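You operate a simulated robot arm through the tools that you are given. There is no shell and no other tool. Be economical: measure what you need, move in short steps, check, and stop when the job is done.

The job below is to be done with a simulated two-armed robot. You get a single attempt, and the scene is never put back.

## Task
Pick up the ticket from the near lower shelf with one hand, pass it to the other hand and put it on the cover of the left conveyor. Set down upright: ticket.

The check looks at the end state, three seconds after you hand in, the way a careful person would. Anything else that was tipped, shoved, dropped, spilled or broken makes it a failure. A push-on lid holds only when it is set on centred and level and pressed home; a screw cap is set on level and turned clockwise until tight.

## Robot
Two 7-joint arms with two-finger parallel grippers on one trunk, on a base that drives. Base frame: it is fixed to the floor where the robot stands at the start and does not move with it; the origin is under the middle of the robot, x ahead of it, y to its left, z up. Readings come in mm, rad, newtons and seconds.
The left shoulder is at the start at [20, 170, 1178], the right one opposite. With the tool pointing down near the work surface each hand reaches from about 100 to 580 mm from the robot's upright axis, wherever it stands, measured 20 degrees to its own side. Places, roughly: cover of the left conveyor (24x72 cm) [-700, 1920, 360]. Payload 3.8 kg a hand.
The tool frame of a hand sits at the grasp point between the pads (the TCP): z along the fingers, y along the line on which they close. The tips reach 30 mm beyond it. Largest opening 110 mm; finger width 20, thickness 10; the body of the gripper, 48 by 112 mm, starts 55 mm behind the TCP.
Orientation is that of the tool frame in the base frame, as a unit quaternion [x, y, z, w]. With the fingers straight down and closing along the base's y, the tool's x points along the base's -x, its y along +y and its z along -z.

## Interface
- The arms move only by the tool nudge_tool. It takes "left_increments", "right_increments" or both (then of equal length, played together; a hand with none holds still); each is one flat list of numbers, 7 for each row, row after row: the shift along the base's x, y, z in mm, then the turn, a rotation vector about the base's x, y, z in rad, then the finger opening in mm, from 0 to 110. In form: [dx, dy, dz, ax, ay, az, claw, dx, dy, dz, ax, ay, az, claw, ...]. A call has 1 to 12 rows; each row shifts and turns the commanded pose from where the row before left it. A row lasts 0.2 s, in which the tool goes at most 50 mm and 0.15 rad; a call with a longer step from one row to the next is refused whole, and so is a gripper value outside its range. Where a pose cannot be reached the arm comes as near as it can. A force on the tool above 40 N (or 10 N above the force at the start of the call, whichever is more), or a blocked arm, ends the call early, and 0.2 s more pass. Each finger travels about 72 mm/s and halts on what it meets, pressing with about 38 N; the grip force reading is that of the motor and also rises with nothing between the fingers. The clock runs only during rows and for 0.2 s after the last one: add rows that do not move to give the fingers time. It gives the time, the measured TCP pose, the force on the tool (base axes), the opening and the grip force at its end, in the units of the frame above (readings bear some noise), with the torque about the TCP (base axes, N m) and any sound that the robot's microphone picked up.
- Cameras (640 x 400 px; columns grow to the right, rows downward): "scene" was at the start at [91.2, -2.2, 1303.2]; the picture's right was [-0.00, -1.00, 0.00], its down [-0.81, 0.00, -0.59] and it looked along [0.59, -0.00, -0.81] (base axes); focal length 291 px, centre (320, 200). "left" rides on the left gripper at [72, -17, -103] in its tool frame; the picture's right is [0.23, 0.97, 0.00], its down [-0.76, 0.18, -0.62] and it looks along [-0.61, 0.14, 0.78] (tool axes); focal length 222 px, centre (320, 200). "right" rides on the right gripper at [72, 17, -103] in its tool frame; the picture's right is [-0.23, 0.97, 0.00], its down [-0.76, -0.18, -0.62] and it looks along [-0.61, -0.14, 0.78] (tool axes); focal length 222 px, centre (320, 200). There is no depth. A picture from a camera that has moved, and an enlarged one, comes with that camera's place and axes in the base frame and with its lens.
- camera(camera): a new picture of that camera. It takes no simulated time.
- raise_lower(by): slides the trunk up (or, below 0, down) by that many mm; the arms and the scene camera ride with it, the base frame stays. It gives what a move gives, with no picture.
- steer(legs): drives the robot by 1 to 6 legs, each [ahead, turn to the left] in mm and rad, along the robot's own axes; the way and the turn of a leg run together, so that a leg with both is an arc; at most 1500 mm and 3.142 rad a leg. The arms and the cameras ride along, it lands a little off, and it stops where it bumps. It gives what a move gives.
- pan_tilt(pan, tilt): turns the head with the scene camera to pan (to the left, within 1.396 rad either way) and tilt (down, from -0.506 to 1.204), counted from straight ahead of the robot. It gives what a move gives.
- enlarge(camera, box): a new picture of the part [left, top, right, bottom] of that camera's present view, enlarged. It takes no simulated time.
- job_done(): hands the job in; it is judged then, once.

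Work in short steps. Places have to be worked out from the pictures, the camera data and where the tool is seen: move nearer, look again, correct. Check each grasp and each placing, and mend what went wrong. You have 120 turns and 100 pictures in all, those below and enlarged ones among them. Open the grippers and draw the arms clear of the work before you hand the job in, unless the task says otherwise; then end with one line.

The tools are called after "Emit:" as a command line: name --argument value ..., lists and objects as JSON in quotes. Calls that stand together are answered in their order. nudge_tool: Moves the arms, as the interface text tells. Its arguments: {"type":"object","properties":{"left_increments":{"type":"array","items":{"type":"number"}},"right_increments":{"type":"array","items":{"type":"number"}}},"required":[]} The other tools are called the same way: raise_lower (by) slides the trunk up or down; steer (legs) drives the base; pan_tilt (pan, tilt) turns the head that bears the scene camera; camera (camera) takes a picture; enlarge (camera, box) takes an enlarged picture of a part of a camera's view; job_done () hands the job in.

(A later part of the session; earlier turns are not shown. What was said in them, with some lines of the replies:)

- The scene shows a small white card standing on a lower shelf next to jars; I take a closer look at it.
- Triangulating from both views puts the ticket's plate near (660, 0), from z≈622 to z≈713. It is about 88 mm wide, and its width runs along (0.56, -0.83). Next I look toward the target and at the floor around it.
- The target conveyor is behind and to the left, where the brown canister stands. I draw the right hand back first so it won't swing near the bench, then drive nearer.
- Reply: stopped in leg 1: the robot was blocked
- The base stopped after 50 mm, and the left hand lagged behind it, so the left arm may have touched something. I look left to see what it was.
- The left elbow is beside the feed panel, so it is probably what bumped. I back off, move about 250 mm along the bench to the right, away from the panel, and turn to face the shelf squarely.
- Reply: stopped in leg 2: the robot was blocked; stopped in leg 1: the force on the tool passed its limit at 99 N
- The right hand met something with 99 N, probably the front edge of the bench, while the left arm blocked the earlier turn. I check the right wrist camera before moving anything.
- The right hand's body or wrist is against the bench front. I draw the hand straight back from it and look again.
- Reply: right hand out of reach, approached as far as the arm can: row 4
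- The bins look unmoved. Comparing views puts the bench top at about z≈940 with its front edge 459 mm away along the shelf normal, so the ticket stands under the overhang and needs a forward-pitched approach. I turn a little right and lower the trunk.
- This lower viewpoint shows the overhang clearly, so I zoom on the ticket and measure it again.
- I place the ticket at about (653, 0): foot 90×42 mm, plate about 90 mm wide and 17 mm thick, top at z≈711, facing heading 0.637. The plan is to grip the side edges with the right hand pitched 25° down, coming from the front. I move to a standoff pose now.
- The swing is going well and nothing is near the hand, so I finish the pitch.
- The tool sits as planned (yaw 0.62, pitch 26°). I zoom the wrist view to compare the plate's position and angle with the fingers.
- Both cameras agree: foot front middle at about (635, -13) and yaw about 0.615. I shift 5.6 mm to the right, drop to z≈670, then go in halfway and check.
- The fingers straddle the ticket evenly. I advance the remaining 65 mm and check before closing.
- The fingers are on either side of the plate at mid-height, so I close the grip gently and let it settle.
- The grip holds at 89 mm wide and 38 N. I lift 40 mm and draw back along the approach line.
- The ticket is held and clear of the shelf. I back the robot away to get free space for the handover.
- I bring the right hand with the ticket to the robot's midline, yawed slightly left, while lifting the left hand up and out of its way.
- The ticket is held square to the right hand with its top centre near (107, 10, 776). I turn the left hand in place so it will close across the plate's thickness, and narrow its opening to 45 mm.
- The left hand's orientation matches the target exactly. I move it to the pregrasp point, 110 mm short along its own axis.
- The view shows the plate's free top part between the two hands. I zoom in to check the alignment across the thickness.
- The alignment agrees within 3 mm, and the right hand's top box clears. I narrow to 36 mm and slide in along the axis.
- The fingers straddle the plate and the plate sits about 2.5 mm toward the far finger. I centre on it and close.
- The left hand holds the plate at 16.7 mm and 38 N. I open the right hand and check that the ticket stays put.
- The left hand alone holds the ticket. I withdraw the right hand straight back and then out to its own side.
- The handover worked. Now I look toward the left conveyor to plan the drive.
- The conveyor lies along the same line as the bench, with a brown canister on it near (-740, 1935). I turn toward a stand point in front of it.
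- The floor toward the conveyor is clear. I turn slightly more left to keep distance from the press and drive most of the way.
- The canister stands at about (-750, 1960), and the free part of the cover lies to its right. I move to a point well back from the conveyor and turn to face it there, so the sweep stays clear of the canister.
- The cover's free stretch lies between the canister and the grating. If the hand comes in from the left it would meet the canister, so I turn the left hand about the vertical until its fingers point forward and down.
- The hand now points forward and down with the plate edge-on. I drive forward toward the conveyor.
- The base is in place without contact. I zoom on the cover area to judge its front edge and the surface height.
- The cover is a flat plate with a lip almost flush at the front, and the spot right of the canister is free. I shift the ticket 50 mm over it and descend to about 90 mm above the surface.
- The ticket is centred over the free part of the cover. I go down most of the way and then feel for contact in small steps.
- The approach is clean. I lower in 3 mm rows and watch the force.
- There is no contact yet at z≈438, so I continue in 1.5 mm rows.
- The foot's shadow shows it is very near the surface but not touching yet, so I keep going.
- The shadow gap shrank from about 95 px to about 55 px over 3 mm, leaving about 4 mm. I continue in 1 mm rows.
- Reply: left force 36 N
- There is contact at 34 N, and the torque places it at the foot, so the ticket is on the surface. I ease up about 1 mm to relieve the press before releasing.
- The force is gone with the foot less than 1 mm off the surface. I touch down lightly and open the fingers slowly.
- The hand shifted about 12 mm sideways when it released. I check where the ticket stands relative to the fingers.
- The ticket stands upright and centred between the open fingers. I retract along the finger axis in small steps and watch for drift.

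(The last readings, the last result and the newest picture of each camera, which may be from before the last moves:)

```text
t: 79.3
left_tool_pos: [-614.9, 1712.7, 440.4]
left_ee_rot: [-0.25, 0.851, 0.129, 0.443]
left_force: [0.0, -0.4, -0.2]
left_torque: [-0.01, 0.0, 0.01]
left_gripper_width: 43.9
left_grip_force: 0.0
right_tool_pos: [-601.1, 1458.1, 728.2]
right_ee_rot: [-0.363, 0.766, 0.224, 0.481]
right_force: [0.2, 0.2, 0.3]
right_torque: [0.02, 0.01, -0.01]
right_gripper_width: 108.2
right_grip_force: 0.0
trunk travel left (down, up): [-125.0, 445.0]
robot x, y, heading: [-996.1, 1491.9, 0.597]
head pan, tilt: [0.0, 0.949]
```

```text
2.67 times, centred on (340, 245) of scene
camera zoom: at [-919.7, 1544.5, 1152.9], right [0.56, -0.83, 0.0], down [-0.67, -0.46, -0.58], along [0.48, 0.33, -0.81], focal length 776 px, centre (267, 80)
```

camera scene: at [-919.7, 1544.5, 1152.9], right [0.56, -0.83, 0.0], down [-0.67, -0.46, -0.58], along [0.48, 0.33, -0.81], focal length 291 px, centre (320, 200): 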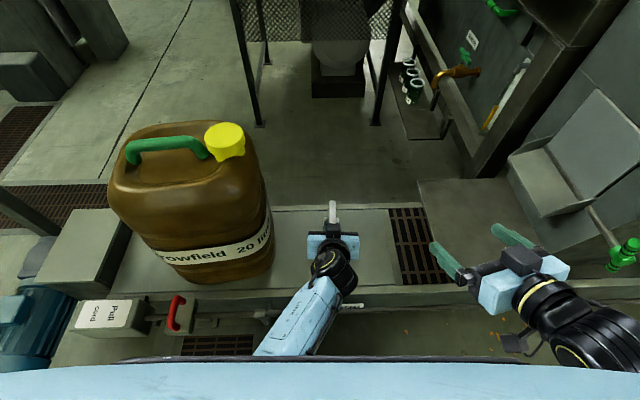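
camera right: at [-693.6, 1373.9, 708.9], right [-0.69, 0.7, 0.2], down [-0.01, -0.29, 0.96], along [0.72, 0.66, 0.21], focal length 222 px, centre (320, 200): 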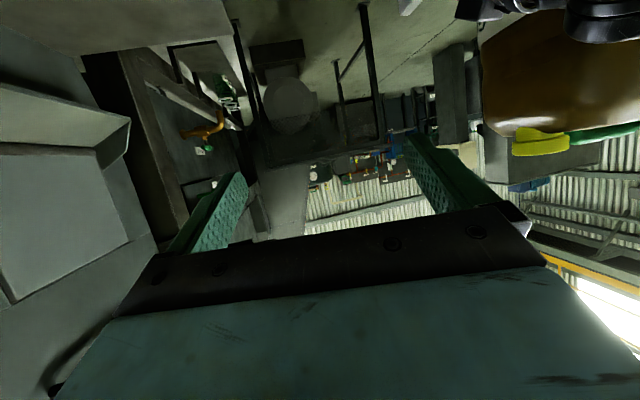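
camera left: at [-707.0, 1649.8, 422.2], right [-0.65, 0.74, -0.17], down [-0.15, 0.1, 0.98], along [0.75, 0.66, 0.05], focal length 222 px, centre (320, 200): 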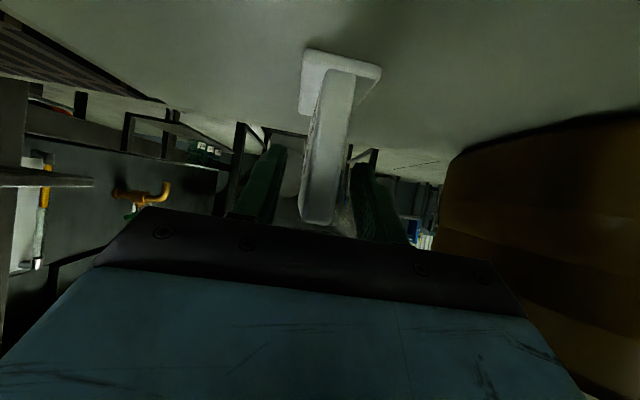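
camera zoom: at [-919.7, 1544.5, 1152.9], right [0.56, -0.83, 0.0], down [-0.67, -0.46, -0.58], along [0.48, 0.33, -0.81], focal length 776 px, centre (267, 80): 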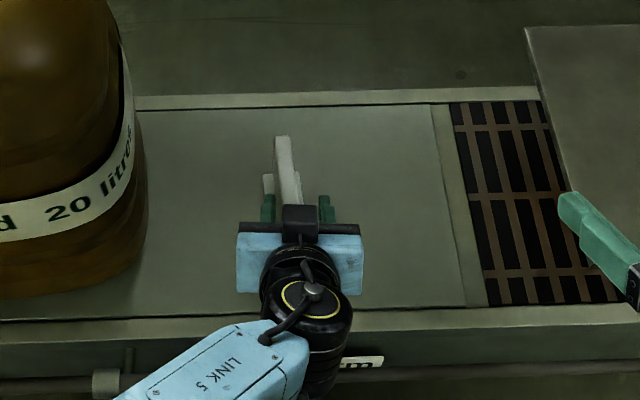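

The hand moved back to its commanded pose and the ticket turned slightly but still stands. I keep retracting, with the fingers a little wider.

Emit:
nudge_tool --left_increments '[0, 0, 0, 0, 0, 0, 56, -6, -3.8, 5, 0, 0, 0, 64, -12, -7.7, 10, 0, 0, 0, 64, -16, -10, 14, 0, 0, 0, 64, -20, -13, 18, 0, 0, 0, 64, -20, -13, 18, 0, 0, 0, 64]'

Emit:
camera --camera "left"

Emit:
enlarge --camera "scene" --box '[240, 170, 440, 320]'

```text
t: 80.7
left_tool_pos: [-689.0, 1669.5, 504.1]
left_ee_rot: [-0.252, 0.85, 0.133, 0.443]
left_force: [0.9, -0.1, -0.6]
left_torque: [0.03, -0.02, 0.03]
left_gripper_width: 64.2
left_grip_force: 0.0
right_tool_pos: [-600.8, 1458.3, 728.0]
right_ee_rot: [-0.364, 0.765, 0.224, 0.481]
right_force: [0.0, 0.1, 0.7]
right_torque: [0.0, 0.04, 0.01]
right_gripper_width: 108.1
right_grip_force: 0.0
trunk travel left (down, up): [-125.0, 445.0]
robot x, y, heading: [-993.8, 1495.4, 0.596]
head pan, tilt: [0.0, 0.949]
```

```text
34 pictures are left
camera left: at [-784.3, 1586.2, 503.7], right [-0.64, 0.75, -0.18], down [-0.16, 0.11, 0.98], along [0.75, 0.66, 0.05], focal length 222 px, centre (320, 200)
```

left: 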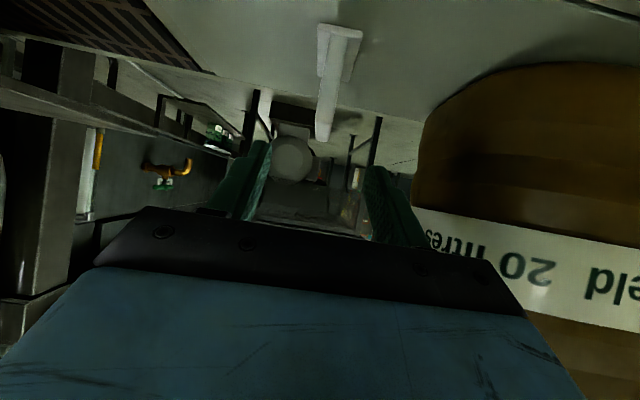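

```text
2.67 times, centred on (340, 245) of scene
camera zoom: at [-919.7, 1544.6, 1152.9], right [0.56, -0.83, 0.0], down [-0.67, -0.46, -0.58], along [0.48, 0.33, -0.81], focal length 776 px, centre (267, 80)
```

zoom: 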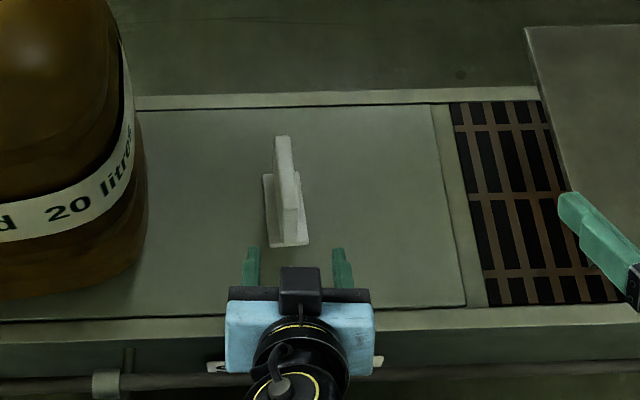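

The ticket stands upright in the middle of the free cover area and the hand is clear of it. I raise the left hand well clear, back the robot off and take a last look.

Emit:
nudge_tool --left_increments '[-10, -7, 35, 0, 0, 0, 64, -10, -7, 35, 0, 0, 0, 64, 0, 0, 40, 0, 0, 0, 90, 0, 0, 40, 0, 0, 0, 110, 0, 0, 40, 0, 0, 0, 110, 0, 0, 0, 0, 0, 0, 110]'

Emit:
steer --legs '[[-200, 0]]'

Emit:
pan_tilt --pan 0 --tilt 0.75

Emit:
camera --camera "scene"

Emit:
enlarge --camera "scene" --box '[240, 190, 440, 315]'

```text
t: 81.7
left_tool_pos: [-772.2, 1757.6, 590.0]
left_ee_rot: [-0.276, 0.854, 0.234, 0.374]
left_force: [0.3, 0.1, -0.3]
left_torque: [0.0, -0.03, 0.01]
left_gripper_width: 109.8
left_grip_force: 0.0
right_tool_pos: [-600.4, 1458.1, 727.9]
right_ee_rot: [-0.364, 0.765, 0.225, 0.481]
right_force: [-0.3, 0.2, 1.3]
right_torque: [0.03, 0.01, 0.03]
right_gripper_width: 108.0
right_grip_force: 0.1
trunk travel left (down, up): [-125.0, 445.0]
robot x, y, heading: [-994.2, 1496.6, 0.599]
head pan, tilt: [0.0, 0.949]
stopped in row 5 (left hand): the arm was blocked; the commanded pose is now the measured one
```

```text
t: 83.3
left_tool_pos: [-936.2, 1645.5, 591.5]
left_ee_rot: [-0.275, 0.854, 0.234, 0.374]
left_force: [0.1, -0.1, -1.1]
left_torque: [0.03, 0.03, -0.02]
left_gripper_width: 110.1
left_grip_force: 0.0
right_tool_pos: [-764.7, 1346.2, 729.1]
right_ee_rot: [-0.365, 0.765, 0.225, 0.481]
right_force: [0.0, 0.2, 0.0]
right_torque: [0.01, -0.02, 0.0]
right_gripper_width: 107.7
right_grip_force: 0.1
trunk travel left (down, up): [-125.0, 445.0]
robot x, y, heading: [-1161.4, 1383.9, 0.592]
head pan, tilt: [0.0, 0.949]
```

```text
t: 84.0
left_tool_pos: [-936.6, 1645.2, 589.9]
left_ee_rot: [-0.275, 0.855, 0.234, 0.373]
left_force: [0.2, -0.1, 0.3]
left_torque: [0.01, 0.03, 0.02]
left_gripper_width: 109.8
left_grip_force: 0.1
right_tool_pos: [-765.3, 1345.7, 728.4]
right_ee_rot: [-0.364, 0.766, 0.224, 0.481]
right_force: [-0.6, 0.3, -0.6]
right_torque: [0.0, 0.01, 0.0]
right_gripper_width: 108.0
right_grip_force: 0.0
trunk travel left (down, up): [-125.0, 445.0]
robot x, y, heading: [-1159.5, 1384.4, 0.596]
head pan, tilt: [0.0, 0.75]
```

```text
32 pictures are left
camera scene: at [-1075.6, 1438.7, 1168.4], right [0.56, -0.83, 0.0], down [-0.57, -0.38, -0.73], along [0.61, 0.41, -0.68], focal length 291 px, centre (320, 200)
```

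scene: 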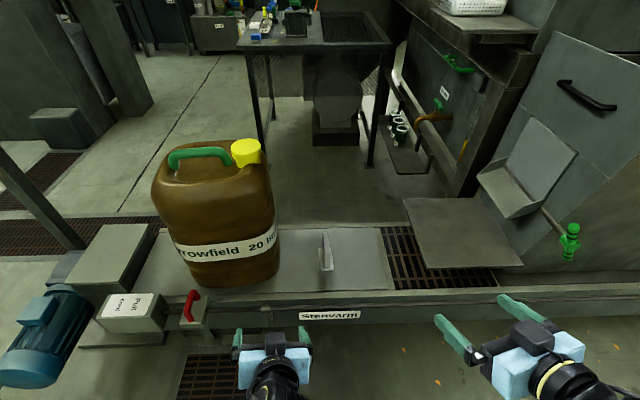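

```text
3.20 times, centred on (340, 252) of scene
camera zoom: at [-1075.6, 1438.7, 1168.4], right [0.56, -0.83, 0.0], down [-0.57, -0.38, -0.73], along [0.61, 0.41, -0.68], focal length 931 px, centre (256, 32)
```

zoom: 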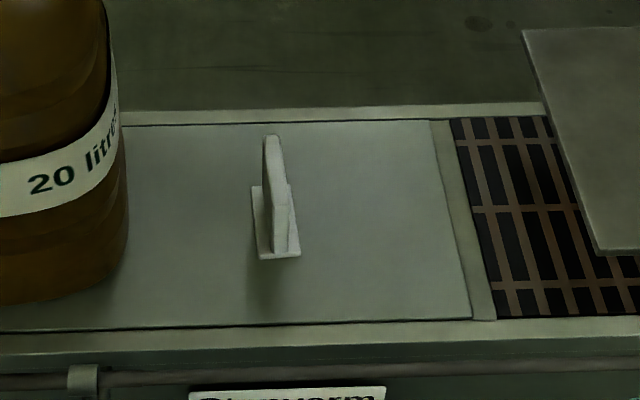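

The ticket is upright on the cover. The left elbow was blocked once on the way up, so I check that the canister, the pull-cord box and the red lever are undisturbed.

Emit:
enlarge --camera "scene" --box '[0, 130, 320, 330]'

Emit:
pan_tilt --pan 0.5 --tilt 0.9

Emit:
camera --camera "scene"

```text
2.00 times, centred on (160, 230) of scene
camera zoom: at [-1075.6, 1438.7, 1168.4], right [0.56, -0.83, 0.0], down [-0.57, -0.38, -0.73], along [0.61, 0.41, -0.68], focal length 582 px, centre (640, 140)
```

zoom: 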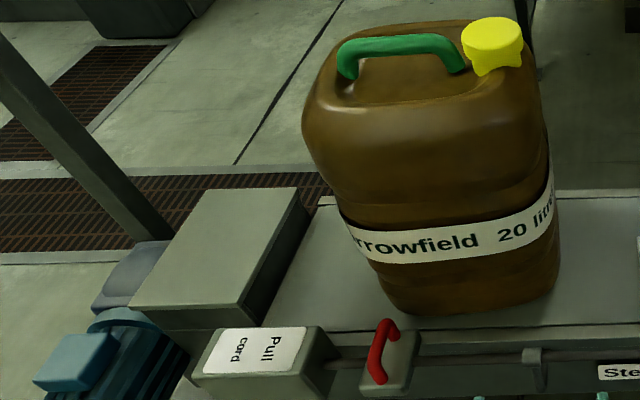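

```text
t: 85.0
left_tool_pos: [-936.3, 1645.9, 590.6]
left_ee_rot: [-0.275, 0.854, 0.235, 0.373]
left_force: [-0.6, 0.3, 0.0]
left_torque: [0.0, -0.01, -0.01]
left_gripper_width: 110.1
left_grip_force: 0.0
right_tool_pos: [-764.9, 1345.7, 727.2]
right_ee_rot: [-0.363, 0.765, 0.224, 0.481]
right_force: [-0.5, -0.2, -0.5]
right_torque: [0.03, 0.02, 0.0]
right_gripper_width: 107.7
right_grip_force: 0.1
trunk travel left (down, up): [-125.0, 445.0]
robot x, y, heading: [-1159.5, 1382.0, 0.596]
head pan, tilt: [0.499, 0.901]
```

```text
29 pictures are left
camera scene: at [-1109.5, 1459.4, 1156.5], right [0.89, -0.46, 0.0], down [-0.36, -0.7, -0.62], along [0.29, 0.55, -0.78], focal length 291 px, centre (320, 200)
```

scene: 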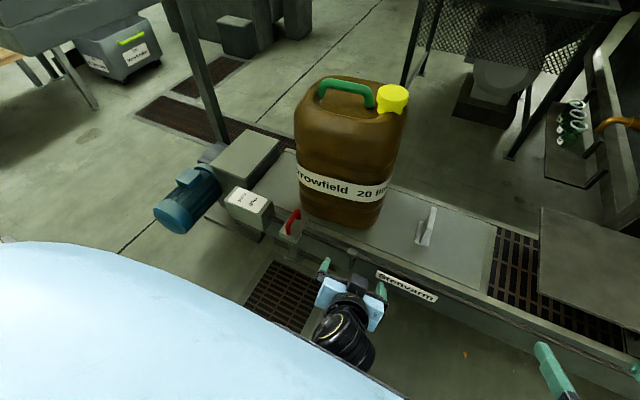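

The canister, lever and pull-cord box all look as they did before. The ticket stands upright on the cover, both grippers are open, and both arms are clear, so I hand in.

Emit:
job_done

```text
The job is handed in.
```

The ticket was picked up with the right hand, passed to the left, and now stands upright on the left conveyor's cover; the arms bumped or blocked a few times on the way, but the last pictures show nothing else moved.
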